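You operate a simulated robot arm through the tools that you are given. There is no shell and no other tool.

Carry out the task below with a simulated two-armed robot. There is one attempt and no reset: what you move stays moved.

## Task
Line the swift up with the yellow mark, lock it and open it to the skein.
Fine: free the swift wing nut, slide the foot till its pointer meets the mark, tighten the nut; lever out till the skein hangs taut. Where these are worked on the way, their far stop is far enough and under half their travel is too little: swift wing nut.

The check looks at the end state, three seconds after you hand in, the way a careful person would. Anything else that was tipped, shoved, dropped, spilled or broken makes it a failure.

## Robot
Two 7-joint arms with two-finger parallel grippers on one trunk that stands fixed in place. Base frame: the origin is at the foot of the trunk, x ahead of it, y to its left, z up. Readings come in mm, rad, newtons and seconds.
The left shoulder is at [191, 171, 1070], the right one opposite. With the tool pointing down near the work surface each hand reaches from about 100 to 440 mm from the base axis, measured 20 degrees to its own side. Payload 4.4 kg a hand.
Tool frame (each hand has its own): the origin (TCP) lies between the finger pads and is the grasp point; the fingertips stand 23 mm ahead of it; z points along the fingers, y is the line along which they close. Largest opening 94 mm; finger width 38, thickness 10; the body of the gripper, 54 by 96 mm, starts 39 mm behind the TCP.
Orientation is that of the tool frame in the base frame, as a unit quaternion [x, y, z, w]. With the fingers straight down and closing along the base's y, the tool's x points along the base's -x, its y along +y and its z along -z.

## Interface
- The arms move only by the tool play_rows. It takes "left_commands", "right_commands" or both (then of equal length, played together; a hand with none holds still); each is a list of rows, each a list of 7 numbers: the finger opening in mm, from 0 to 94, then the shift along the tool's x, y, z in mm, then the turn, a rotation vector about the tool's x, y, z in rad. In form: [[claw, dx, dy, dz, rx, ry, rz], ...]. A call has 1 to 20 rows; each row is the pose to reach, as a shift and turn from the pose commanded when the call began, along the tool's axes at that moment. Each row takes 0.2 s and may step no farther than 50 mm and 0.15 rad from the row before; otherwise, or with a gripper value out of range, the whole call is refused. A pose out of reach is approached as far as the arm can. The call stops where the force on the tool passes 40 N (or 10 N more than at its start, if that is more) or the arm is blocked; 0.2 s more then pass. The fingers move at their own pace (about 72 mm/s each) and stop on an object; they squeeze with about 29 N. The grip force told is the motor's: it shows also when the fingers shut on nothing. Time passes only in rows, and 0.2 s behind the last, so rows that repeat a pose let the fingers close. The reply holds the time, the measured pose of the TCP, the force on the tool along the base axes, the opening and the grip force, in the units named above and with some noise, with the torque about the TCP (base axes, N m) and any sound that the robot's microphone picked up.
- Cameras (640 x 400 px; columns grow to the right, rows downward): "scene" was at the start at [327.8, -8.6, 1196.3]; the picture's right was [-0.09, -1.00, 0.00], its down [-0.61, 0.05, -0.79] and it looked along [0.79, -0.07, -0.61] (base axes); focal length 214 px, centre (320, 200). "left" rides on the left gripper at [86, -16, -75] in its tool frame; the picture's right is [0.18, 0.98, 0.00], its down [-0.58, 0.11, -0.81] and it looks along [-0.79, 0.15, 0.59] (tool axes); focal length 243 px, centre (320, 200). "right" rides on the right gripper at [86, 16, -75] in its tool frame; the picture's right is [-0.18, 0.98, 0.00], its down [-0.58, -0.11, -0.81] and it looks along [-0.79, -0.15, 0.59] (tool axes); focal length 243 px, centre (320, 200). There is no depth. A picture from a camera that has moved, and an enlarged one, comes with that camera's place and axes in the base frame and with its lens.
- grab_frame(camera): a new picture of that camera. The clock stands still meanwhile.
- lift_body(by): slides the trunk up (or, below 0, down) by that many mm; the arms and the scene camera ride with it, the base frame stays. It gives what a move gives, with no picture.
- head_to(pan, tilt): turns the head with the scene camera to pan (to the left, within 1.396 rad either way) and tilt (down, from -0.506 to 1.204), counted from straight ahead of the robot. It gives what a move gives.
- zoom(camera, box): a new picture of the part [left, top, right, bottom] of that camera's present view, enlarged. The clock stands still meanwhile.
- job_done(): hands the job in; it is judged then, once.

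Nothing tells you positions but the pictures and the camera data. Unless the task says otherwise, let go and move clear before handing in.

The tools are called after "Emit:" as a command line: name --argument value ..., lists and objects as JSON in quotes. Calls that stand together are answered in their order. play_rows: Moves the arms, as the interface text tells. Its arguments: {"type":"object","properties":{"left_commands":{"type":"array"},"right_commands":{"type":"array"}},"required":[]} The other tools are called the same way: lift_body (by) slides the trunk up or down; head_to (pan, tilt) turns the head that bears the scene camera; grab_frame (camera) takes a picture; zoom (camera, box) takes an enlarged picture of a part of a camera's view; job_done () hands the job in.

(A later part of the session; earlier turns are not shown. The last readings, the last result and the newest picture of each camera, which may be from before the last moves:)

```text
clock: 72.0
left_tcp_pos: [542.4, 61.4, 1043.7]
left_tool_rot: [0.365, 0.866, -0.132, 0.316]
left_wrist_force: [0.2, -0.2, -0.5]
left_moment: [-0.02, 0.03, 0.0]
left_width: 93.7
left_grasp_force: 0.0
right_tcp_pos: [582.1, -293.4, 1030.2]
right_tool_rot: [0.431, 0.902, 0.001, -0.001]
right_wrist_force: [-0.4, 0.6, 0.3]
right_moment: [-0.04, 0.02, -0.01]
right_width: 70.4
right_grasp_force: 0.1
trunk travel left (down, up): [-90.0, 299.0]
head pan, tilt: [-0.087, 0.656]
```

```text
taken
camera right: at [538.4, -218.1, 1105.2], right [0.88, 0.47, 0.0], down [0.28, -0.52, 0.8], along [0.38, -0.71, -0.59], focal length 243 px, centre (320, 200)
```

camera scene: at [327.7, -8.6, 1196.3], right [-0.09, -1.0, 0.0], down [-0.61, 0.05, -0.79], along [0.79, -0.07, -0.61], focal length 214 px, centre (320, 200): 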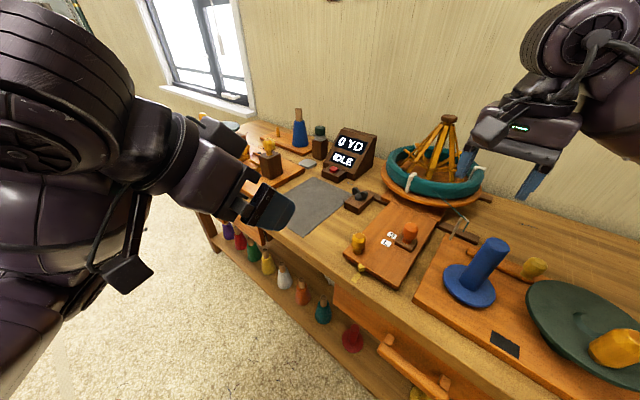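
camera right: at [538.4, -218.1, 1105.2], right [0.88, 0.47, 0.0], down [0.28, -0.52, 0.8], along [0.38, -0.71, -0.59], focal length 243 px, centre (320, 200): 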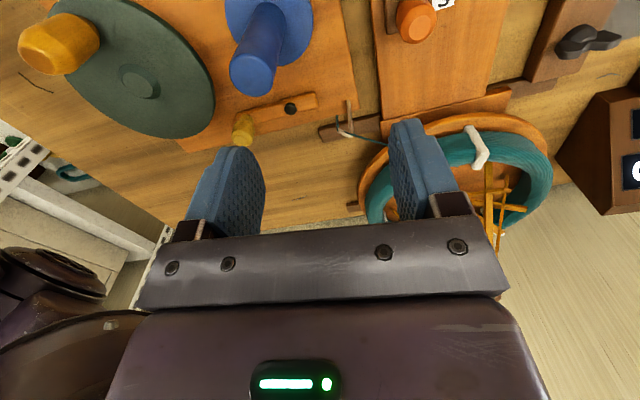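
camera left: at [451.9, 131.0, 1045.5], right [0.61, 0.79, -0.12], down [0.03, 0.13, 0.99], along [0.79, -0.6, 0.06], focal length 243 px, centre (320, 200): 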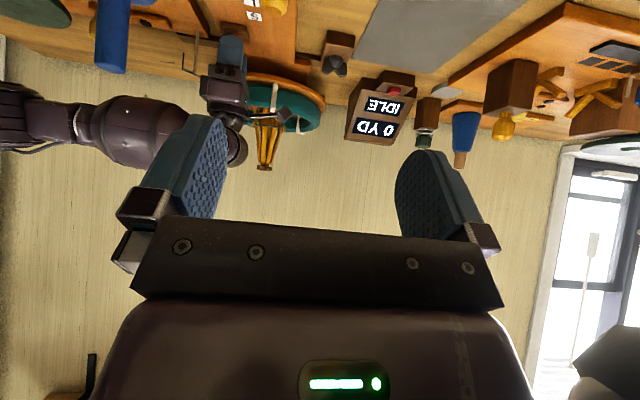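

Emit:
zoom --camera "scene" --box '[375, 105, 495, 215]'

Emit:
zoom --camera "left" --box '[225, 70, 305, 160]'

```text
3.64 times, centred on (435, 160) of scene
camera zoom: at [327.7, -8.6, 1196.3], right [-0.09, -1.0, 0.0], down [-0.61, 0.05, -0.79], along [0.79, -0.07, -0.61], focal length 780 px, centre (-98, 346)
```

zoom: 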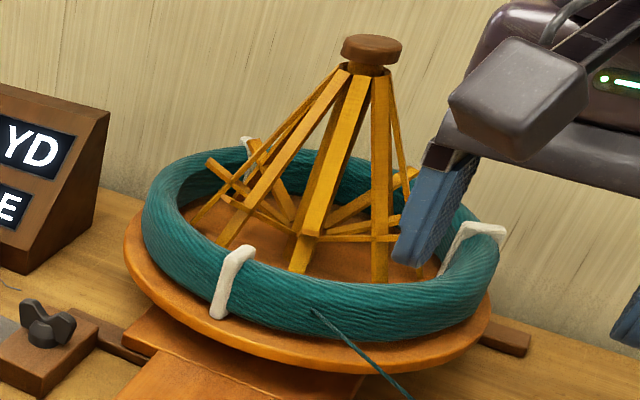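

```text
4.44 times, centred on (265, 115) of left
camera zoom: at [451.9, 131.0, 1045.5], right [0.61, 0.79, -0.12], down [0.03, 0.13, 0.99], along [0.79, -0.6, 0.06], focal length 1078 px, centre (564, 578)
```

zoom: 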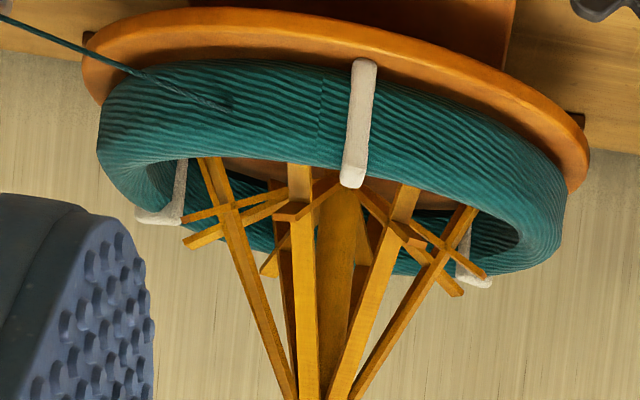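

With a clear view I can estimate the ribs' ends at a radius of about 98 mm and the loose skein's inner wall at about 115 mm, so the skein isn't taut yet. I'll grip the knob again, this time with the hand turned so it blocks less, and keep opening in small steps.

Emit:
play_rows --right_commands '[[70, -3, 22, 15, 0, 0, -0.025], [70, -6, 44, 30, 0, 0, -0.05], [70, -9, 66, 50, 0, 0, -0.075], [70, -12, 87, 80, 0, 0, -0.1]]'

Emit:
grab_frame --camera "right"

Emit:
zoom --camera "scene" --box '[370, 190, 450, 260]'

```text
clock: 73.0
left_tcp_pos: [542.6, 60.3, 1043.0]
left_tool_rot: [0.366, 0.866, -0.133, 0.315]
left_wrist_force: [-0.4, -0.1, 0.2]
left_moment: [-0.02, 0.0, 0.02]
left_width: 93.9
left_grasp_force: 0.1
right_tcp_pos: [658.3, -249.2, 948.1]
right_tool_rot: [0.387, 0.922, 0.001, -0.003]
right_wrist_force: [0.7, -0.4, 0.0]
right_moment: [0.0, 0.0, 0.02]
right_width: 70.0
right_grasp_force: 0.1
trunk travel left (down, up): [-90.0, 299.0]
head pan, tilt: [-0.087, 0.656]
```

```text
taken
camera right: at [607.8, -177.2, 1023.2], right [0.83, 0.56, 0.0], down [0.33, -0.49, 0.8], along [0.45, -0.67, -0.6], focal length 243 px, centre (320, 200)
```

right: 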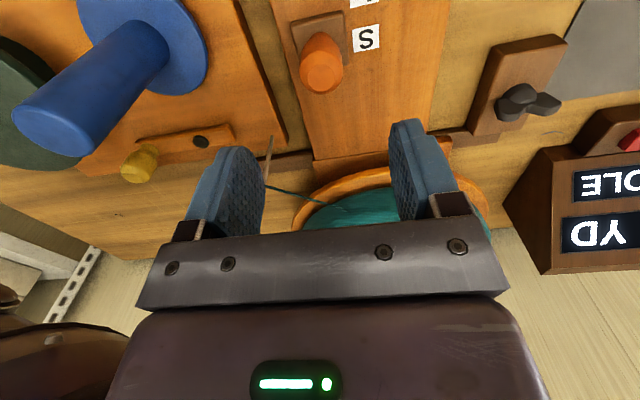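

```text
5.71 times, centred on (410, 225) of scene
camera zoom: at [328.5, -8.7, 1195.9], right [-0.09, -1.0, 0.0], down [-0.61, 0.05, -0.79], along [0.79, -0.07, -0.61], focal length 1226 px, centre (-194, 57)
```

zoom: 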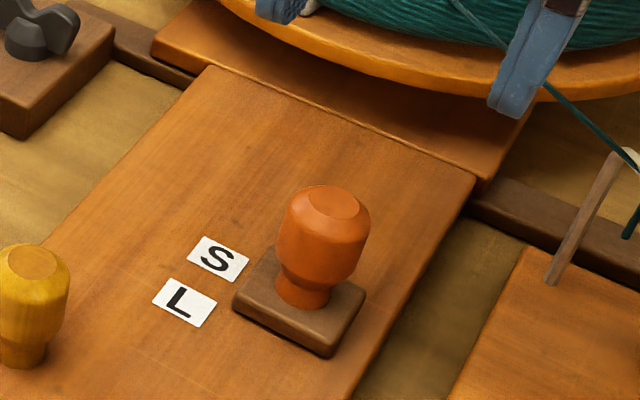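

Emit:
play_rows --right_commands '[[70, 2.5, -0.4, 40, 0, 0, 0], [70, 2.5, -0.4, 80, 0, 0, 0], [70, 2.5, -0.4, 114, 0, 0, 0], [70, 2.5, -0.4, 114, 0, 0, 0], [0, 2.5, -0.4, 114, 0, 0, 0], [0, 2.5, -0.4, 114, 0, 0, 0], [0, 2.5, -0.4, 114, 0, 0, 0]]'

Emit:
grab_frame --camera "right"

Emit:
zoom --camera "left" --box '[180, 0, 340, 160]'

Emit:
zoom --camera "scene" --box '[375, 105, 495, 215]'

```text
clock: 74.6
left_tcp_pos: [542.0, 62.1, 1043.1]
left_tool_rot: [0.365, 0.865, -0.134, 0.316]
left_wrist_force: [-0.2, 0.2, 0.2]
left_moment: [0.05, 0.01, -0.04]
left_width: 94.0
left_grasp_force: 0.0
right_tcp_pos: [656.6, -246.2, 835.4]
right_tool_rot: [0.386, 0.922, 0.002, -0.002]
right_wrist_force: [12.8, 12.3, -0.1]
right_moment: [-0.45, 0.08, 0.04]
right_width: 31.7
right_grasp_force: 44.8
trunk travel left (down, up): [-90.0, 299.0]
head pan, tilt: [-0.087, 0.656]
```

```text
taken
camera right: at [606.4, -175.2, 910.3], right [0.83, 0.56, 0.0], down [0.33, -0.49, 0.8], along [0.45, -0.67, -0.59], focal length 243 px, centre (320, 200)
```

right: 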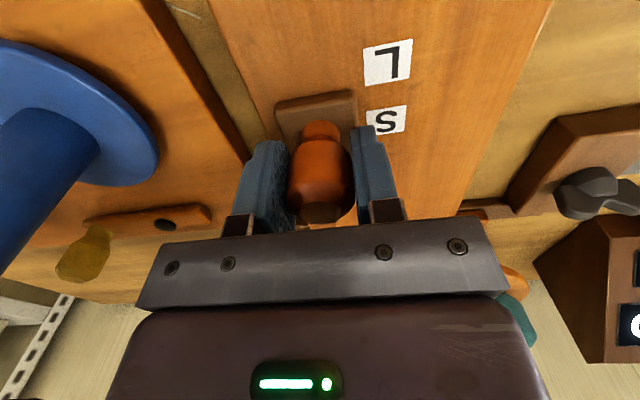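

```text
2.50 times, centred on (260, 80) of left
camera zoom: at [452.9, 131.8, 1044.8], right [0.61, 0.79, -0.12], down [0.03, 0.13, 0.99], along [0.79, -0.6, 0.06], focal length 606 px, centre (470, 500)
```

zoom: 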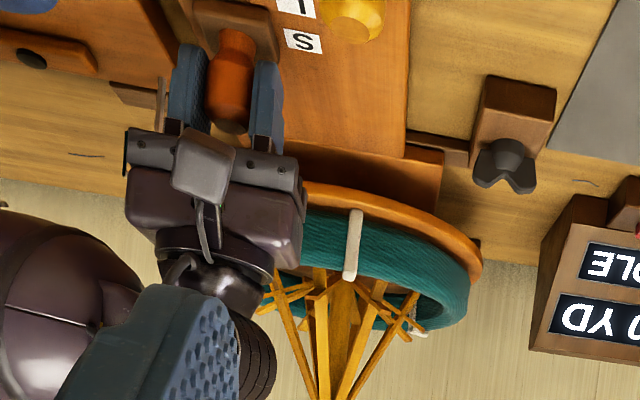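

```text
3.64 times, centred on (435, 160) of scene
camera zoom: at [328.9, -7.7, 1196.0], right [-0.09, -1.0, 0.0], down [-0.61, 0.05, -0.79], along [0.79, -0.07, -0.61], focal length 780 px, centre (-98, 346)
```

zoom: 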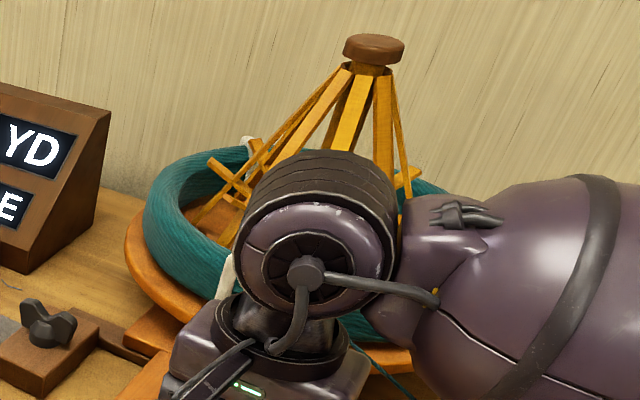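

Emit:
play_rows --right_commands '[[0, 0, 0.8, 0, 0, 0, 0], [0, 2.5, 0.8, 0, 0, 0, 0], [0, 5, 0.8, 0, 0, 0, 0], [0, 5, 0.8, 0, 0, 0, 0]]'

Emit:
zoom --camera "left" --box '[240, 70, 310, 150]'

Emit:
zoom --camera "scene" --box '[405, 130, 455, 190]'

```text
clock: 75.6
left_tcp_pos: [544.1, 63.0, 1042.4]
left_tool_rot: [0.365, 0.866, -0.133, 0.316]
left_wrist_force: [-0.6, 0.1, -0.5]
left_moment: [0.02, 0.03, 0.02]
left_width: 94.2
left_grasp_force: 0.0
right_tcp_pos: [652.7, -243.0, 835.0]
right_tool_rot: [0.387, 0.922, 0.0, -0.002]
right_wrist_force: [13.9, 10.9, 3.1]
right_moment: [0.17, 0.46, -0.01]
right_width: 31.7
right_grasp_force: 45.5
trunk travel left (down, up): [-90.0, 299.0]
head pan, tilt: [-0.087, 0.656]
```

```text
5.00 times, centred on (275, 110) of left
camera zoom: at [452.7, 131.6, 1045.0], right [0.61, 0.79, -0.12], down [0.03, 0.13, 0.99], along [0.79, -0.6, 0.06], focal length 1213 px, centre (545, 650)
```

zoom: 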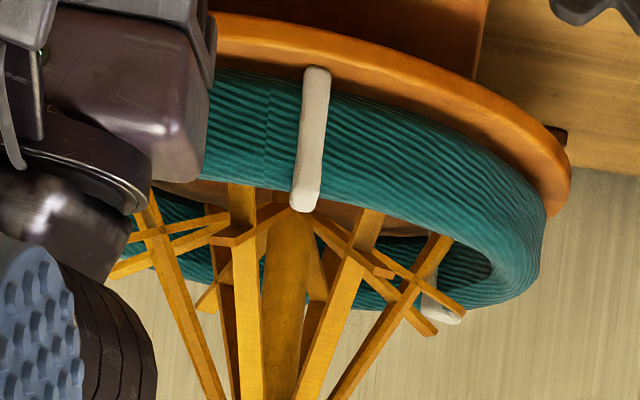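

```text
6.67 times, centred on (430, 160) of scene
camera zoom: at [328.6, -7.8, 1196.1], right [-0.09, -1.0, 0.0], down [-0.61, 0.05, -0.79], along [0.79, -0.07, -0.61], focal length 1430 px, centre (-413, 467)
```

zoom: 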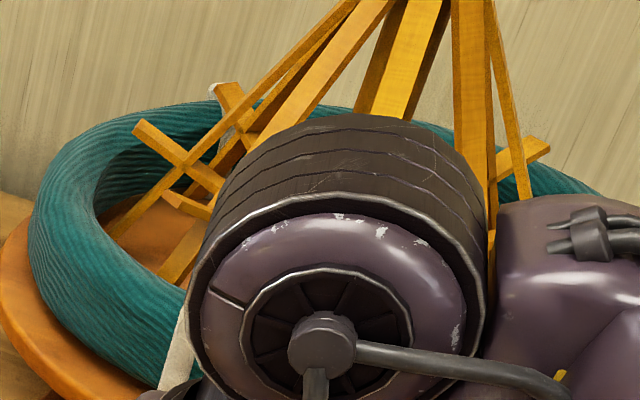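

Emit:
play_rows --right_commands '[[0, 2, 0.8, 0, 0, 0, 0], [0, 4, 0.8, 0, 0, 0, 0], [0, 4, 0.8, 0, 0, 0, 0]]'

Emit:
zoom --camera "left" --box '[240, 70, 310, 150]'

Emit:
zoom --camera "scene" --box '[400, 110, 470, 190]'

```text
clock: 76.4
left_tcp_pos: [542.6, 61.4, 1044.5]
left_tool_rot: [0.366, 0.865, -0.134, 0.316]
left_wrist_force: [0.3, 0.1, 0.5]
left_moment: [0.0, -0.01, -0.01]
left_width: 94.0
left_grasp_force: 0.1
right_tcp_pos: [650.3, -239.3, 835.0]
right_tool_rot: [0.387, 0.922, 0.0, -0.002]
right_wrist_force: [5.3, 4.1, 3.4]
right_moment: [0.82, -0.44, 0.17]
right_width: 31.6
right_grasp_force: 44.8
trunk travel left (down, up): [-90.0, 299.0]
head pan, tilt: [-0.087, 0.656]
```

```text
5.00 times, centred on (275, 110) of left
camera zoom: at [452.1, 131.2, 1045.3], right [0.61, 0.79, -0.12], down [0.03, 0.13, 0.99], along [0.79, -0.6, 0.06], focal length 1213 px, centre (545, 650)
```

zoom: 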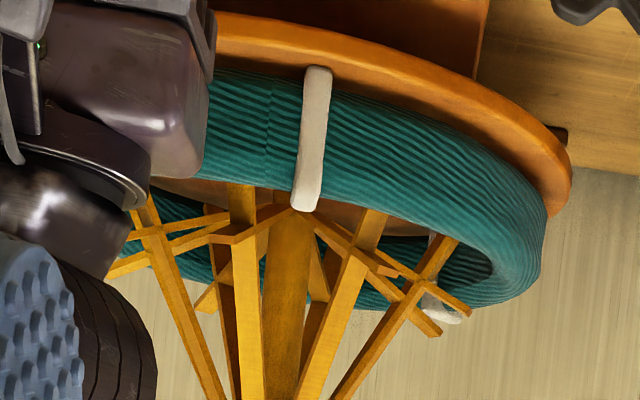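

```text
5.00 times, centred on (435, 150) of scene
camera zoom: at [328.0, -8.3, 1196.3], right [-0.09, -1.0, 0.0], down [-0.61, 0.05, -0.79], along [0.79, -0.07, -0.61], focal length 1072 px, centre (-255, 450)
```

zoom: 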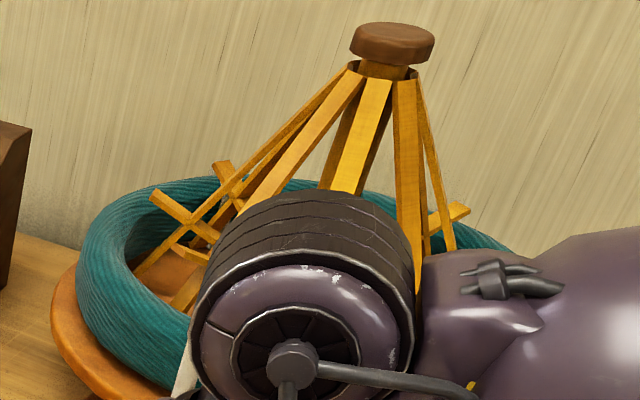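

Emit:
play_rows --right_commands '[[0, 2, 0.3, 0, 0, 0, 0], [0, 4, 0.3, 0, 0, 0, 0], [0, 4, 0.3, 0, 0, 0, 0]]'

Emit:
zoom --camera "left" --box '[240, 70, 310, 150]'

Emit:
zoom --camera "scene" --box '[400, 110, 470, 190]'

```text
clock: 77.2
left_tcp_pos: [543.1, 60.7, 1043.1]
left_tool_rot: [0.365, 0.865, -0.133, 0.316]
left_wrist_force: [-0.5, 0.6, 0.1]
left_moment: [-0.01, 0.0, 0.01]
left_width: 94.0
left_grasp_force: 0.1
right_tcp_pos: [646.2, -235.3, 835.3]
right_tool_rot: [0.387, 0.922, -0.001, -0.003]
right_wrist_force: [2.2, 1.0, 1.8]
right_moment: [0.34, -0.67, -0.24]
right_width: 31.9
right_grasp_force: 44.8
trunk travel left (down, up): [-90.0, 299.0]
head pan, tilt: [-0.087, 0.656]
```

```text
5.00 times, centred on (275, 110) of left
camera zoom: at [452.0, 131.0, 1045.3], right [0.61, 0.79, -0.12], down [0.03, 0.13, 0.99], along [0.79, -0.6, 0.06], focal length 1213 px, centre (545, 650)
```

zoom: 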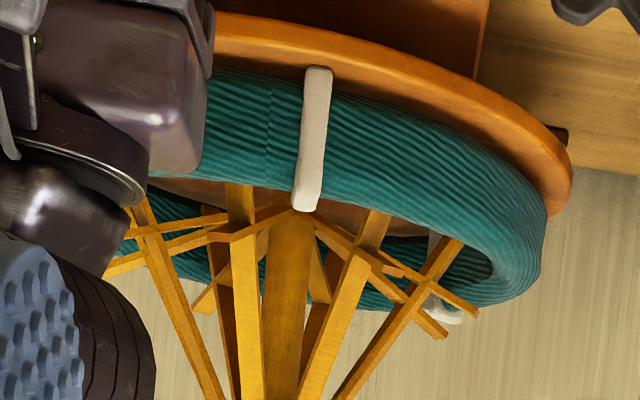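

```text
5.00 times, centred on (435, 150) of scene
camera zoom: at [327.8, -8.5, 1196.2], right [-0.09, -1.0, 0.0], down [-0.61, 0.05, -0.79], along [0.79, -0.07, -0.61], focal length 1072 px, centre (-255, 450)
```

zoom: 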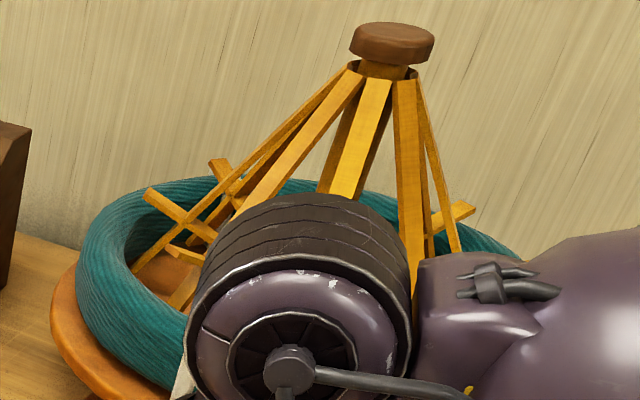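

The lever is now about two thirds out, between S and L. To judge the fit properly I'll release, move the hand aside and raise the trunk so the scene camera looks down into the swift.

Emit:
play_rows --right_commands '[[40, 0, 0, 0, 0, 0, 0], [70, 0, 0, 0, 0, 0, 0], [70, 0, 0, 0, 0, 0, 0], [70, 0, 0, -45, 0, 0, 0], [70, 0, 0, -90, 0, 0, 0], [70, 0, 0, -135, 0, 0, 0], [70, 5, -40, -160, 0, 0, 0], [70, 10, -80, -190, 0, 0, 0]]'

Emit:
lift_body --by 250

Emit:
grab_frame --camera "scene"

```text
refused: row 8 steps farther than a row can; nothing moved
```

```text
clock: 77.7
left_tcp_pos: [543.8, 62.7, 1052.9]
left_tool_rot: [0.365, 0.865, -0.133, 0.316]
left_wrist_force: [-0.1, 0.0, -0.4]
left_moment: [-0.03, 0.02, 0.0]
left_width: 93.9
left_grasp_force: 0.1
right_tcp_pos: [643.7, -235.0, 839.3]
right_tool_rot: [0.386, 0.922, -0.002, -0.007]
right_wrist_force: [5.6, 7.4, -19.7]
right_moment: [0.83, -0.81, 0.11]
right_width: 32.3
right_grasp_force: 45.1
trunk travel left (down, up): [-100.0, 288.0]
head pan, tilt: [-0.087, 0.656]
stopped: the force on the tool passed its limit at 78 N (the readings are from after the stop); the commanded pose is now the measured one
```

```text
taken
camera scene: at [319.9, -7.7, 1208.6], right [-0.09, -1.0, 0.0], down [-0.61, 0.05, -0.79], along [0.79, -0.07, -0.61], focal length 214 px, centre (320, 200)
```

scene: 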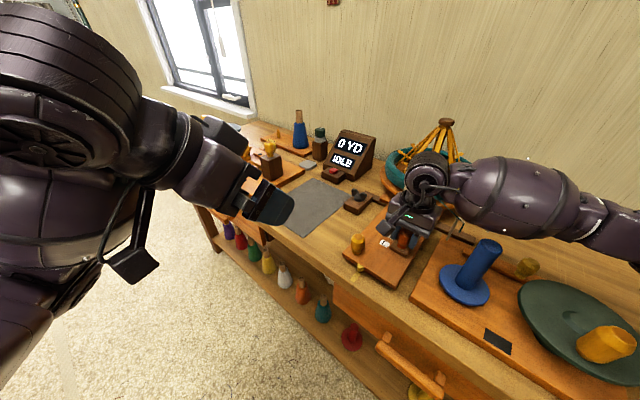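

That was my mistake: one row was refused, so the trunk began to rise while I still held the knob, and it stopped on force after about 10 mm. I'll release now and check that nothing shifted.

Emit:
play_rows --right_commands '[[40, 0, 0, 0, 0, 0, 0], [70, 0, 0, 0, 0, 0, 0], [70, 0, 0, 0, 0, 0, 0]]'

Emit:
grab_frame --camera "right"

Emit:
grab_frame --camera "left"

```text
clock: 78.5
left_tcp_pos: [541.8, 62.0, 1055.2]
left_tool_rot: [0.365, 0.865, -0.133, 0.318]
left_wrist_force: [0.0, 0.0, 0.0]
left_moment: [-0.01, -0.01, 0.01]
left_width: 94.0
left_grasp_force: 0.1
right_tcp_pos: [644.2, -236.8, 842.1]
right_tool_rot: [0.387, 0.922, -0.001, -0.006]
right_wrist_force: [-0.4, -0.5, 0.3]
right_moment: [-0.01, 0.04, -0.01]
right_width: 69.8
right_grasp_force: 0.0
trunk travel left (down, up): [-100.0, 288.0]
head pan, tilt: [-0.087, 0.656]
```

```text
taken
camera right: at [594.0, -164.7, 917.2], right [0.83, 0.56, -0.01], down [0.34, -0.49, 0.8], along [0.44, -0.67, -0.6], focal length 243 px, centre (320, 200)
```

right: 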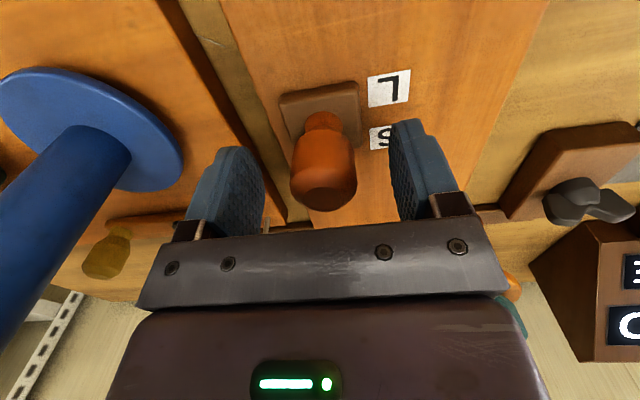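

```text
taken
camera left: at [451.8, 131.9, 1056.6], right [0.61, 0.79, -0.12], down [0.02, 0.13, 0.99], along [0.79, -0.6, 0.06], focal length 243 px, centre (320, 200)
```

left: 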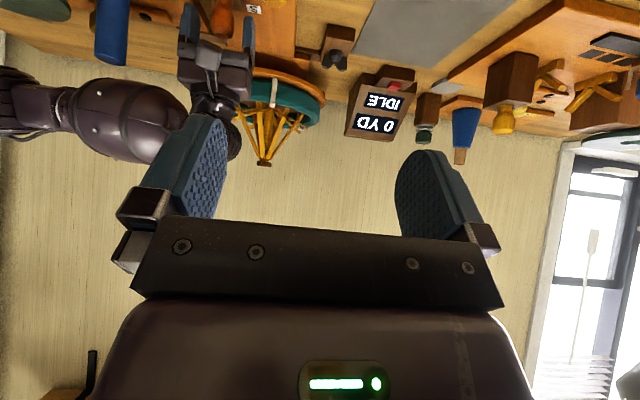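

Nothing seems disturbed. Now I'll lift the hand clear and move it aside, in smaller steps.

Emit:
play_rows --right_commands '[[70, 0, 0, -40, 0, 0, 0], [70, 0, 0, -80, 0, 0, 0], [70, 0, 0, -120, 0, 0, 0], [70, 4, -30, -145, 0, 0, 0], [70, 8, -60, -165, 0, 0, 0], [70, 10, -90, -185, 0, 0, 0]]'

```text
clock: 79.9
left_tcp_pos: [543.2, 62.0, 1055.9]
left_tool_rot: [0.366, 0.865, -0.132, 0.316]
left_wrist_force: [-0.8, 0.8, 0.4]
left_moment: [-0.01, -0.02, -0.03]
left_width: 93.7
left_grasp_force: 0.1
right_tcp_pos: [573.6, -290.3, 1029.2]
right_tool_rot: [0.386, 0.922, -0.001, -0.006]
right_wrist_force: [0.8, 0.8, 0.2]
right_moment: [-0.03, -0.02, 0.01]
right_width: 70.2
right_grasp_force: 0.0
trunk travel left (down, up): [-100.0, 288.0]
head pan, tilt: [-0.087, 0.656]
```

The right hand is clear of everything at (574, -290, 1029). Now I'll raise the trunk for a steeper view into the swift.

Emit:
lift_body --by 270

Emit:
grab_frame --camera "scene"

```text
clock: 82.7
left_tcp_pos: [541.5, 61.3, 1324.0]
left_tool_rot: [0.366, 0.865, -0.133, 0.317]
left_wrist_force: [-0.2, 0.4, 0.3]
left_moment: [0.0, -0.03, -0.01]
left_width: 94.2
left_grasp_force: 0.0
right_tcp_pos: [574.4, -292.5, 1296.5]
right_tool_rot: [0.386, 0.922, -0.002, -0.007]
right_wrist_force: [-0.4, 0.0, 0.4]
right_moment: [0.0, -0.02, 0.0]
right_width: 70.2
right_grasp_force: 0.1
trunk travel left (down, up): [-370.0, 18.0]
head pan, tilt: [-0.087, 0.656]
```

```text
taken
camera scene: at [145.0, -8.6, 1505.0], right [-0.09, -1.0, 0.0], down [-0.61, 0.05, -0.79], along [0.79, -0.07, -0.61], focal length 214 px, centre (320, 200)
```

scene: 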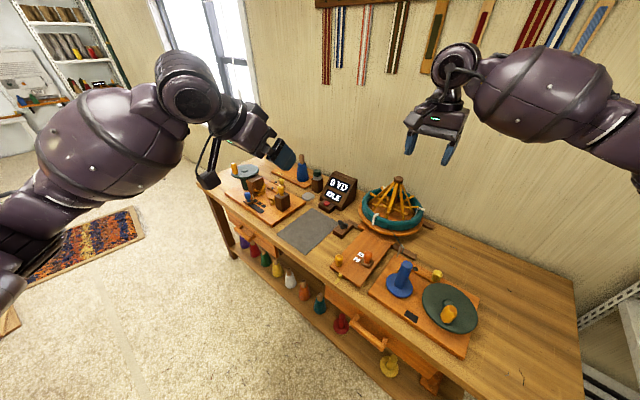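

Emit:
zoom --camera "scene" --box '[355, 170, 435, 240]'

Emit:
zoom --camera "scene" --box '[320, 225, 400, 285]'

Emit:
grab_frame --camera "right"

```text
5.71 times, centred on (395, 205) of scene
camera zoom: at [145.0, -8.6, 1505.0], right [-0.09, -1.0, 0.0], down [-0.61, 0.05, -0.79], along [0.79, -0.07, -0.61], focal length 1226 px, centre (-109, 171)
```

zoom: 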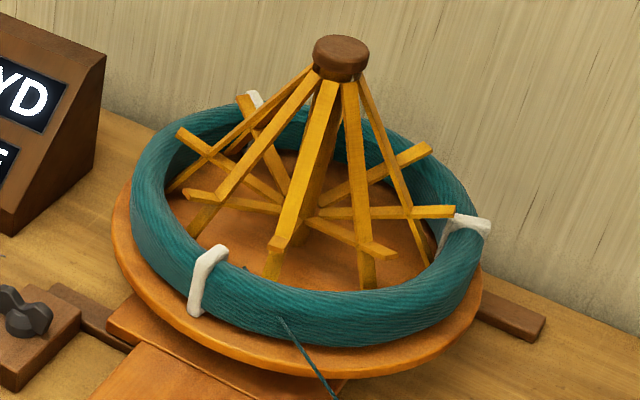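

```text
6.67 times, centred on (360, 255) of scene
camera zoom: at [145.0, -8.6, 1505.0], right [-0.09, -1.0, 0.0], down [-0.61, 0.05, -0.79], along [0.79, -0.07, -0.61], focal length 1430 px, centre (53, -167)
```

zoom: 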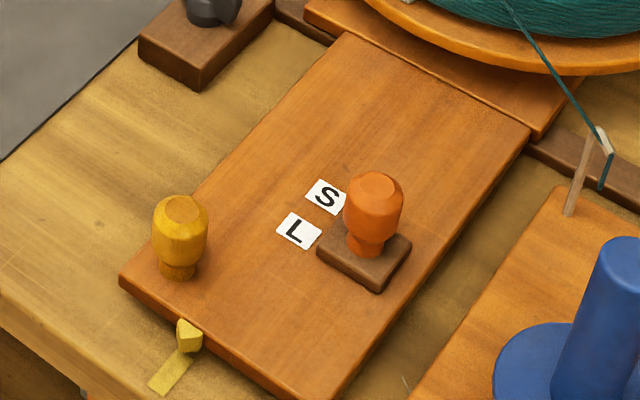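

```text
taken
camera right: at [525.1, -220.9, 1372.6], right [0.83, 0.56, -0.01], down [0.34, -0.49, 0.8], along [0.44, -0.67, -0.6], focal length 243 px, centre (320, 200)
```

right: 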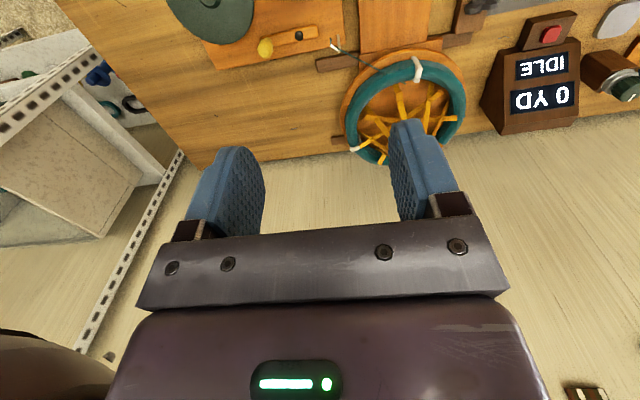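

The raised views show the ribs inside the skein clearly. I'll enlarge the right hand's steeper view.

Emit:
zoom --camera "right" --box '[335, 40, 475, 170]'

Emit:
zoom --camera "scene" --box '[365, 185, 425, 235]'

```text
3.08 times, centred on (405, 105) of right
camera zoom: at [525.1, -220.9, 1372.6], right [0.83, 0.56, -0.01], down [0.34, -0.49, 0.8], along [0.44, -0.67, -0.6], focal length 746 px, centre (58, 492)
```

zoom: 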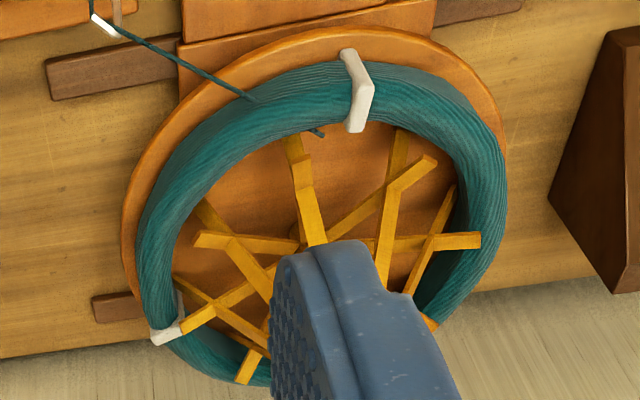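

```text
8.00 times, centred on (395, 210) of scene
camera zoom: at [145.0, -8.6, 1505.0], right [-0.09, -1.0, 0.0], down [-0.61, 0.05, -0.79], along [0.79, -0.07, -0.61], focal length 1716 px, centre (-280, 120)
```

zoom: 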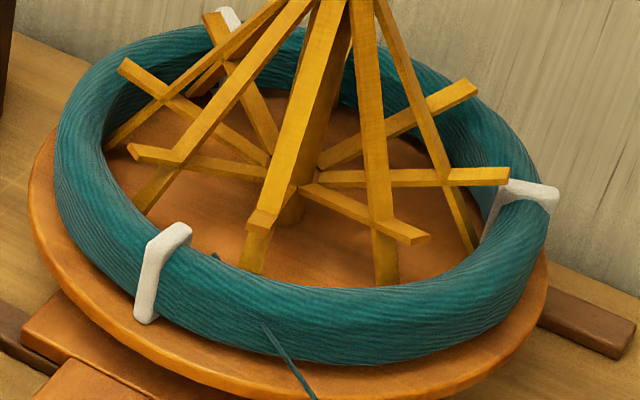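

From the raised views the rib ends are at a radius of about 107 mm against a skein inner radius of about 115 mm, so there is still a small gap. I'll lower the trunk to its original height and place the left camera higher, so I can watch the fit while pulling.

Emit:
lift_body --by -280

```text
clock: 85.5
left_tcp_pos: [541.8, 61.2, 1045.7]
left_tool_rot: [0.366, 0.865, -0.132, 0.317]
left_wrist_force: [-0.1, -0.3, 0.1]
left_moment: [-0.04, 0.01, 0.03]
left_width: 93.8
left_grasp_force: 0.1
right_tcp_pos: [574.9, -293.1, 1018.6]
right_tool_rot: [0.387, 0.922, -0.001, -0.006]
right_wrist_force: [-0.6, 0.0, 0.2]
right_moment: [0.02, 0.0, 0.01]
right_width: 70.0
right_grasp_force: 0.1
trunk travel left (down, up): [-90.0, 298.0]
head pan, tilt: [-0.087, 0.656]
```

Emit:
play_rows --left_commands '[[94, -18, 0, -22, 0, 0.056, 0], [94, -37, 0, -44, 0, 0.112, 0], [94, -55, 0, -66, 0, 0.169, 0], [94, -74, 0, -88, 0, 0.225, 0], [94, -92, 0, -110, 0, 0.281, 0], [94, -111, 0, -132, 0, 0.337, 0], [94, -129, 0, -154, 0, 0.394, 0], [94, -148, 0, -176, 0, 0.45, 0]]'

Emit:
grab_frame --camera "left"

```text
clock: 87.3
left_tcp_pos: [541.5, 60.0, 1276.6]
left_tool_rot: [0.387, 0.914, -0.046, 0.116]
left_wrist_force: [-0.2, 0.4, 0.3]
left_moment: [0.01, 0.03, 0.01]
left_width: 93.8
left_grasp_force: 0.1
right_tcp_pos: [574.0, -294.1, 1018.7]
right_tool_rot: [0.387, 0.922, -0.002, -0.006]
right_wrist_force: [1.0, -0.4, 0.2]
right_moment: [0.02, -0.02, 0.01]
right_width: 69.9
right_grasp_force: 0.0
trunk travel left (down, up): [-90.0, 298.0]
head pan, tilt: [-0.087, 0.656]
```

```text
taken
camera left: at [458.9, 122.0, 1328.2], right [0.58, 0.81, -0.04], down [0.33, -0.19, 0.93], along [0.74, -0.55, -0.38], focal length 243 px, centre (320, 200)
```

left: 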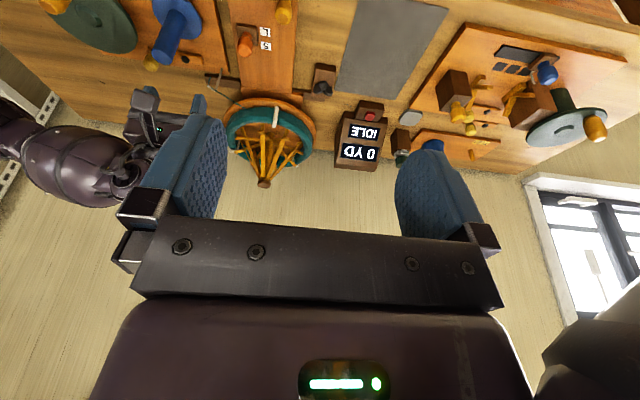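

The left camera now looks down on the swift from a good height. I'll take an enlarged view of it.

Emit:
zoom --camera "left" --box '[220, 85, 325, 195]'

Emit:
zoom --camera "left" --box '[225, 90, 275, 150]'

Emit:
zoom --camera "left" --box '[265, 90, 320, 170]'

```text
3.64 times, centred on (272, 140) of left
camera zoom: at [458.9, 122.0, 1328.2], right [0.58, 0.81, -0.04], down [0.33, -0.19, 0.93], along [0.74, -0.55, -0.38], focal length 882 px, centre (493, 418)
```

zoom: 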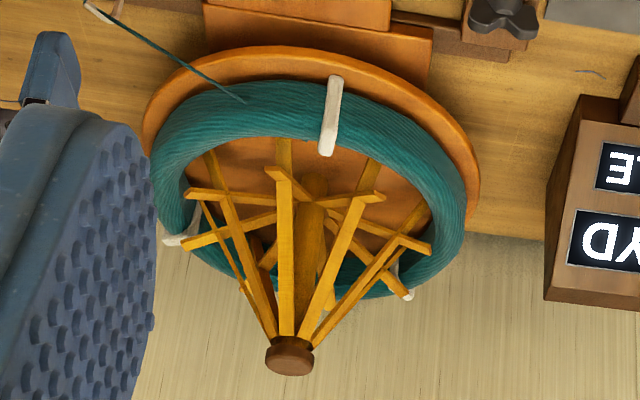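

```text
6.67 times, centred on (250, 120) of left
camera zoom: at [458.9, 122.0, 1328.2], right [0.58, 0.81, -0.04], down [0.33, -0.19, 0.93], along [0.74, -0.55, -0.38], focal length 1618 px, centre (787, 733)
```

zoom: 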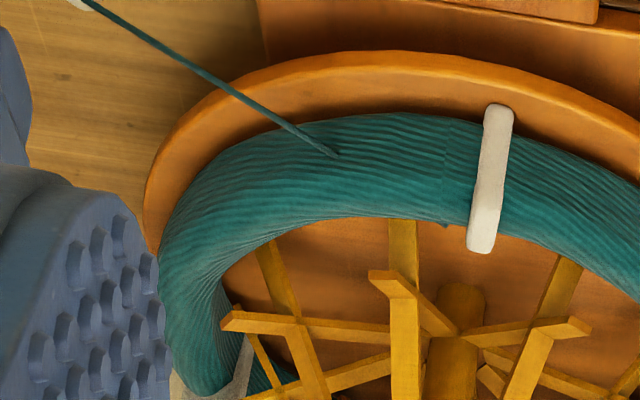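

```text
5.00 times, centred on (292, 130) of left
camera zoom: at [458.9, 122.0, 1328.2], right [0.58, 0.81, -0.04], down [0.33, -0.19, 0.93], along [0.74, -0.55, -0.38], focal length 1213 px, centre (458, 550)
```

zoom: 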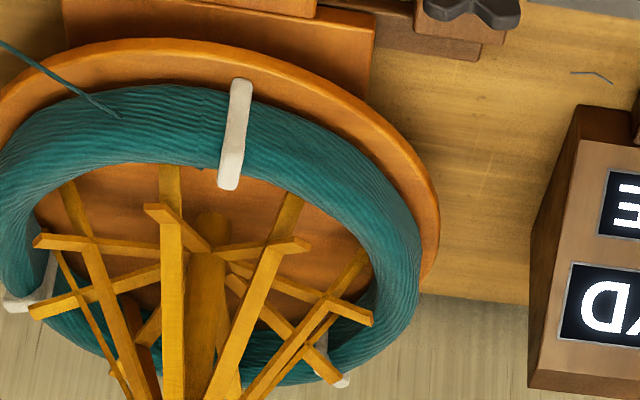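

I estimate the ribs need roughly another 6–10 mm of lever travel to meet the skein. I'll go back over the knob and continue in small steps while watching the skein from the left camera.

Emit:
play_rows --right_commands '[[70, -2, 23, 20, 0, 0, 0], [70, -4, 46, 40, 0, 0, 0], [70, -6, 69, 60, 0, 0, 0], [70, -8, 91, 79, 0, 0, 0]]'

Emit:
grab_frame --camera "right"

Emit:
zoom --camera "scene" --box '[370, 190, 450, 260]'

```text
clock: 88.3
left_tcp_pos: [544.4, 61.0, 1275.0]
left_tool_rot: [0.387, 0.914, -0.047, 0.115]
left_wrist_force: [0.7, 0.1, -0.1]
left_moment: [-0.02, 0.02, -0.01]
left_width: 93.9
left_grasp_force: 0.1
right_tcp_pos: [643.4, -232.8, 937.2]
right_tool_rot: [0.386, 0.922, -0.002, -0.006]
right_wrist_force: [0.1, -0.2, 0.8]
right_moment: [-0.01, 0.0, 0.04]
right_width: 70.2
right_grasp_force: 0.1
trunk travel left (down, up): [-90.0, 298.0]
head pan, tilt: [-0.087, 0.656]
```

```text
taken
camera right: at [595.3, -161.7, 1012.4], right [0.83, 0.56, -0.01], down [0.34, -0.49, 0.8], along [0.44, -0.67, -0.6], focal length 243 px, centre (320, 200)
```

right: 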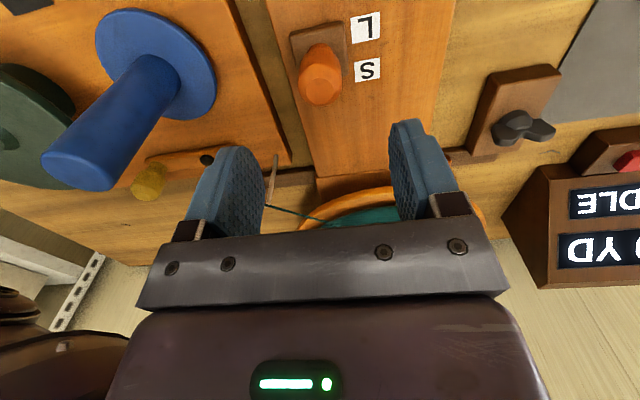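

```text
5.71 times, centred on (410, 225) of scene
camera zoom: at [328.1, -8.6, 1196.4], right [-0.09, -1.0, 0.0], down [-0.61, 0.05, -0.79], along [0.79, -0.07, -0.61], focal length 1226 px, centre (-194, 57)
```

zoom: 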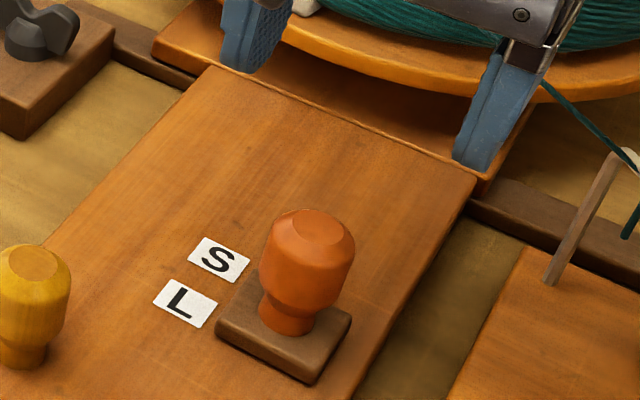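

Emit:
play_rows --right_commands '[[70, -1.4, -1.4, 35, 0, 0, 0], [70, -1.4, -1.4, 70, 0, 0, 0], [70, -1.4, -1.4, 102, 0, 0, 0], [70, -1.4, -1.4, 102, 0, 0, 0], [0, -1.4, -1.4, 102, 0, 0, 0], [0, -1.4, -1.4, 102, 0, 0, 0], [0, -1.4, -1.4, 102, 0, 0, 0]]'

Emit:
grab_frame --camera "left"

Emit:
zoom --camera "left" --box '[220, 85, 325, 195]'

```text
clock: 89.9
left_tcp_pos: [544.1, 61.3, 1274.5]
left_tool_rot: [0.385, 0.914, -0.047, 0.115]
left_wrist_force: [1.2, 0.5, 0.0]
left_moment: [-0.01, 0.02, 0.02]
left_width: 93.9
left_grasp_force: 0.2
right_tcp_pos: [643.1, -233.2, 834.7]
right_tool_rot: [0.385, 0.923, -0.001, -0.006]
right_wrist_force: [10.9, 10.3, -1.7]
right_moment: [1.2, -1.17, 0.07]
right_width: 32.2
right_grasp_force: 45.3
trunk travel left (down, up): [-90.0, 298.0]
head pan, tilt: [-0.087, 0.656]
```

```text
taken
camera left: at [461.3, 122.9, 1326.4], right [0.58, 0.81, -0.04], down [0.33, -0.19, 0.93], along [0.74, -0.55, -0.38], focal length 243 px, centre (320, 200)
```

left: 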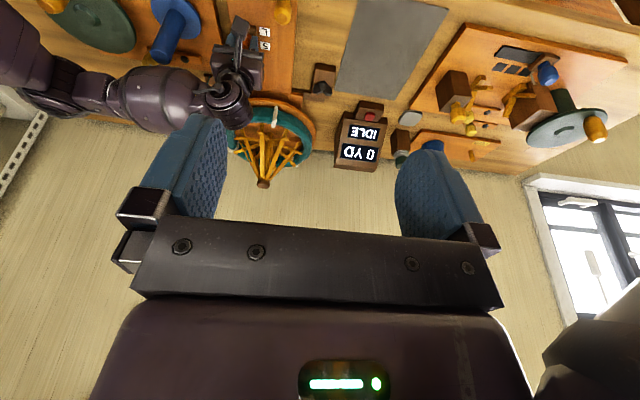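

```text
3.64 times, centred on (272, 140) of left
camera zoom: at [461.3, 122.9, 1326.4], right [0.58, 0.81, -0.04], down [0.33, -0.19, 0.93], along [0.74, -0.55, -0.38], focal length 882 px, centre (493, 418)
```

zoom: 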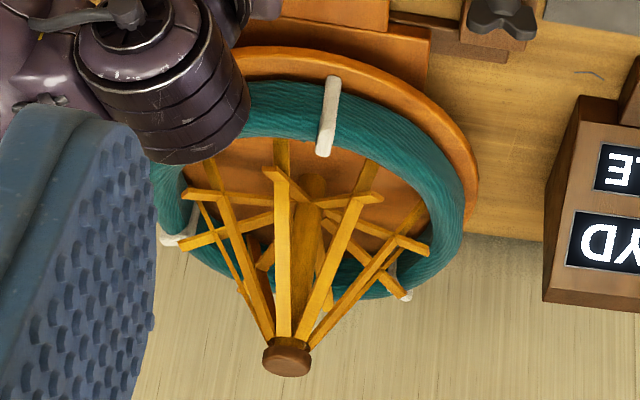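

Most of the swift stays visible. I'll pull 4 mm more.

Emit:
play_rows --right_commands '[[0, 0, 0.8, 0, 0, 0, 0], [0, 2, 0.8, 0, 0, 0, 0], [0, 4, 0.8, 0, 0, 0, 0], [0, 4, 0.8, 0, 0, 0, 0]]'

Emit:
zoom --camera "left" --box '[220, 85, 325, 195]'

Emit:
zoom --camera "left" --box '[265, 90, 320, 170]'

```text
clock: 90.9
left_tcp_pos: [544.3, 61.2, 1275.2]
left_tool_rot: [0.386, 0.914, -0.048, 0.116]
left_wrist_force: [-0.5, -0.5, 0.6]
left_moment: [0.02, -0.02, 0.01]
left_width: 94.1
left_grasp_force: 0.0
right_tcp_pos: [642.3, -233.0, 834.5]
right_tool_rot: [0.387, 0.922, -0.002, -0.007]
right_wrist_force: [11.3, 8.6, -1.2]
right_moment: [1.37, -0.8, 0.06]
right_width: 32.0
right_grasp_force: 45.1
trunk travel left (down, up): [-90.0, 298.0]
head pan, tilt: [-0.087, 0.656]
```

```text
3.64 times, centred on (272, 140) of left
camera zoom: at [461.2, 122.7, 1326.5], right [0.58, 0.81, -0.04], down [0.33, -0.19, 0.93], along [0.74, -0.55, -0.38], focal length 882 px, centre (493, 418)
```

zoom: 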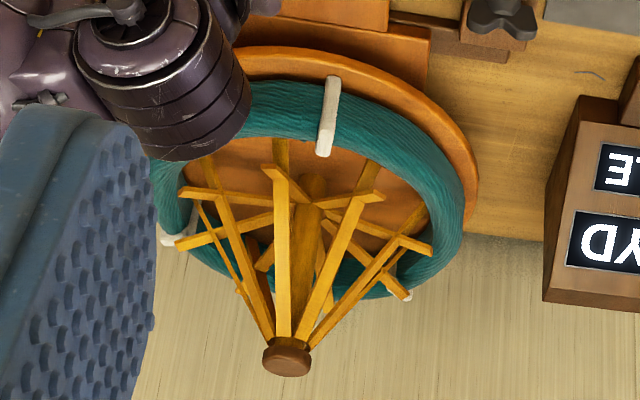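

```text
5.00 times, centred on (292, 130) of left
camera zoom: at [461.2, 122.7, 1326.5], right [0.58, 0.81, -0.04], down [0.33, -0.19, 0.93], along [0.74, -0.55, -0.38], focal length 1213 px, centre (458, 550)
```

zoom: 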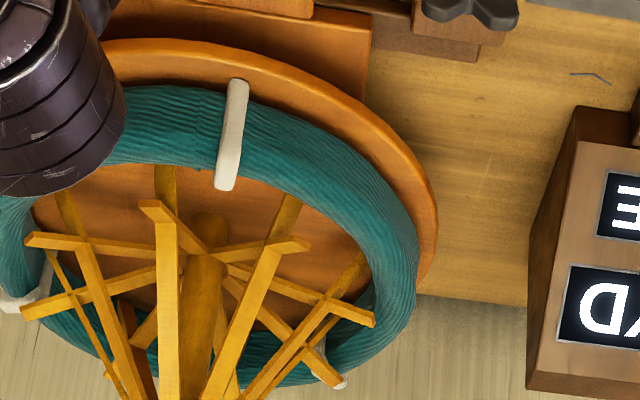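

Emit:
play_rows --right_commands '[[0, 2, 0.8, 0, 0, 0, 0], [0, 4, 0.8, 0, 0, 0, 0], [0, 4, 0.8, 0, 0, 0, 0]]'

Emit:
zoom --camera "left" --box '[265, 90, 320, 170]'

Emit:
zoom --camera "right" --box '[240, 40, 440, 180]'

```text
clock: 91.7
left_tcp_pos: [542.3, 61.3, 1275.9]
left_tool_rot: [0.385, 0.914, -0.048, 0.116]
left_wrist_force: [0.2, 0.1, -0.3]
left_moment: [0.01, 0.02, 0.0]
left_width: 94.0
left_grasp_force: 0.1
right_tcp_pos: [639.3, -230.7, 834.8]
right_tool_rot: [0.387, 0.922, -0.003, -0.007]
right_wrist_force: [3.6, 1.3, -2.4]
right_moment: [0.64, -1.09, -0.19]
right_width: 32.3
right_grasp_force: 45.0
trunk travel left (down, up): [-90.0, 298.0]
head pan, tilt: [-0.087, 0.656]
```

```text
5.00 times, centred on (292, 130) of left
camera zoom: at [460.8, 122.0, 1326.5], right [0.58, 0.81, -0.04], down [0.33, -0.19, 0.93], along [0.74, -0.55, -0.38], focal length 1213 px, centre (458, 550)
```

zoom: 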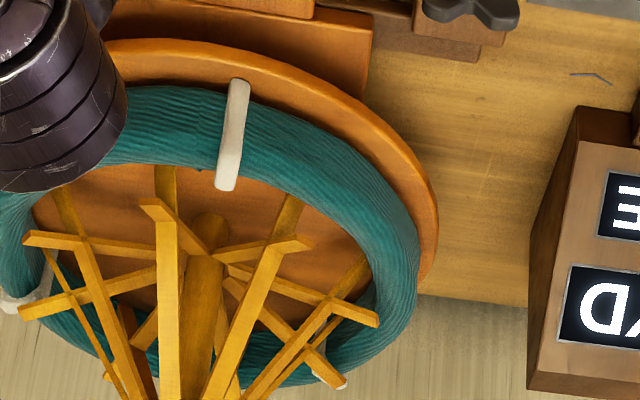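

```text
2.86 times, centred on (340, 110) of right
camera zoom: at [589.7, -158.5, 909.9], right [0.83, 0.56, -0.01], down [0.34, -0.49, 0.8], along [0.44, -0.67, -0.6], focal length 693 px, centre (263, 457)
```

zoom: 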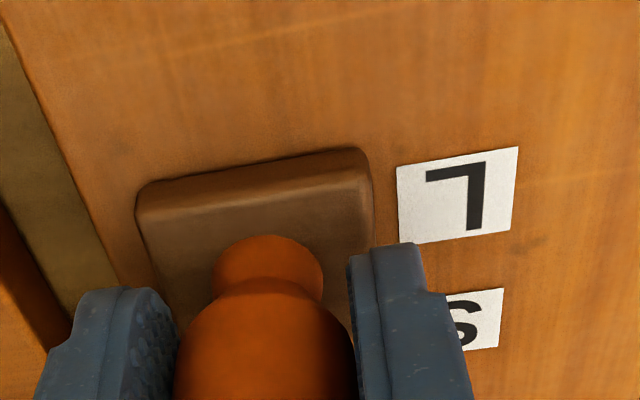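

The sled is now close to the L label. I'll release again, move clear, and take another raised look with both cameras to check for contact between ribs and skein.

Emit:
play_rows --right_commands '[[40, 0, 0, 0, 0, 0, 0], [70, 0, 0, 0, 0, 0, 0], [70, 0, 0, 0, 0, 0, 0], [70, 0, 0, -40, 0, 0, 0], [70, 0, 0, -80, 0, 0, 0], [70, 0, 0, -120, 0, 0, 0], [70, 4, -30, -145, 0, 0, 0], [70, 8, -60, -165, 0, 0, 0], [70, 10, -90, -185, 0, 0, 0]]'

```text
clock: 93.7
left_tcp_pos: [540.8, 60.5, 1277.4]
left_tool_rot: [0.386, 0.914, -0.047, 0.117]
left_wrist_force: [0.1, 0.1, -0.1]
left_moment: [0.02, -0.04, 0.0]
left_width: 93.9
left_grasp_force: 0.0
right_tcp_pos: [567.8, -285.3, 1020.8]
right_tool_rot: [0.386, 0.922, -0.001, -0.005]
right_wrist_force: [0.3, -0.5, 0.2]
right_moment: [-0.01, -0.01, 0.03]
right_width: 69.7
right_grasp_force: 0.1
trunk travel left (down, up): [-90.0, 298.0]
head pan, tilt: [-0.087, 0.656]
```

Emit:
zoom --camera "left" --box '[220, 85, 325, 195]'

Emit:
zoom --camera "scene" --box '[375, 105, 495, 215]'

Emit:
zoom --camera "scene" --box '[340, 190, 450, 290]'

```text
3.64 times, centred on (272, 140) of left
camera zoom: at [458.9, 122.5, 1327.8], right [0.58, 0.81, -0.04], down [0.33, -0.19, 0.93], along [0.75, -0.55, -0.37], focal length 882 px, centre (493, 418)
```

zoom: 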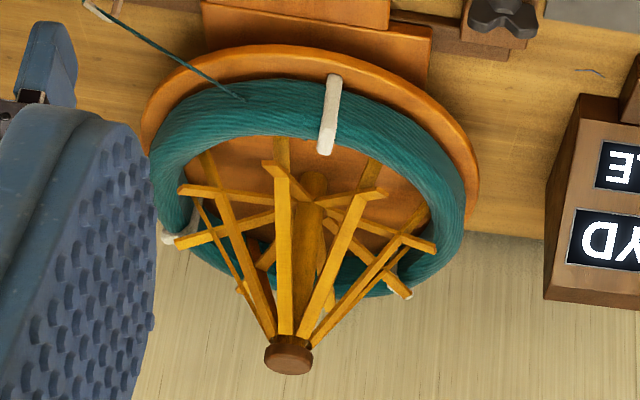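

```text
3.64 times, centred on (435, 160) of scene
camera zoom: at [326.5, -8.3, 1197.2], right [-0.09, -1.0, 0.0], down [-0.61, 0.05, -0.79], along [0.79, -0.07, -0.61], focal length 780 px, centre (-98, 346)
```

zoom: 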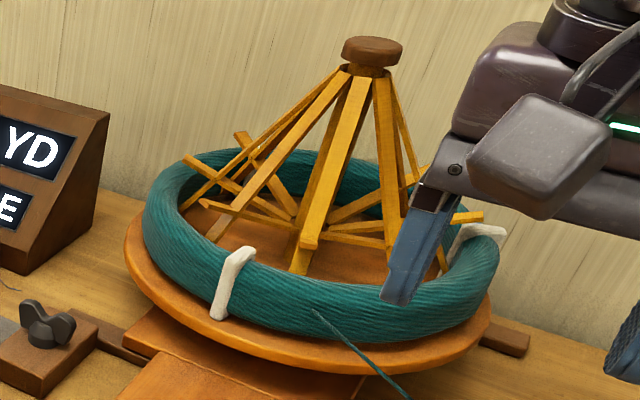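

```text
4.00 times, centred on (395, 240) of scene
camera zoom: at [326.5, -8.3, 1197.2], right [-0.09, -1.0, 0.0], down [-0.61, 0.05, -0.79], along [0.79, -0.07, -0.61], focal length 858 px, centre (20, 40)
```

zoom: 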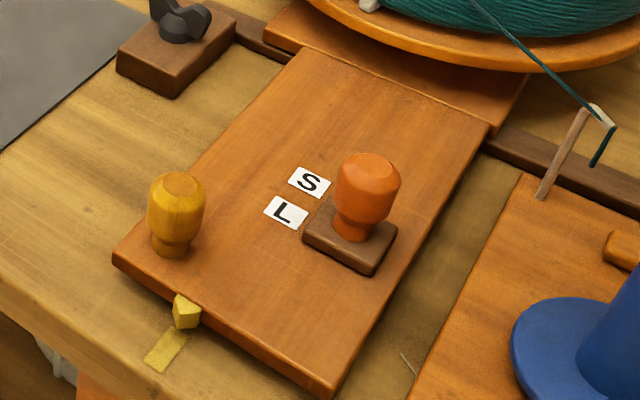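

Emit:
lift_body --by 280

```text
clock: 96.5
left_tcp_pos: [541.4, 62.1, 1554.4]
left_tool_rot: [0.386, 0.914, -0.048, 0.115]
left_wrist_force: [0.0, -0.1, 0.1]
left_moment: [-0.01, 0.0, 0.01]
left_width: 93.9
left_grasp_force: 0.0
right_tcp_pos: [570.0, -285.9, 1300.8]
right_tool_rot: [0.387, 0.922, -0.002, -0.006]
right_wrist_force: [0.1, 0.1, -0.2]
right_moment: [0.01, 0.0, 0.02]
right_width: 69.8
right_grasp_force: 0.1
trunk travel left (down, up): [-370.0, 18.0]
head pan, tilt: [-0.087, 0.656]
```

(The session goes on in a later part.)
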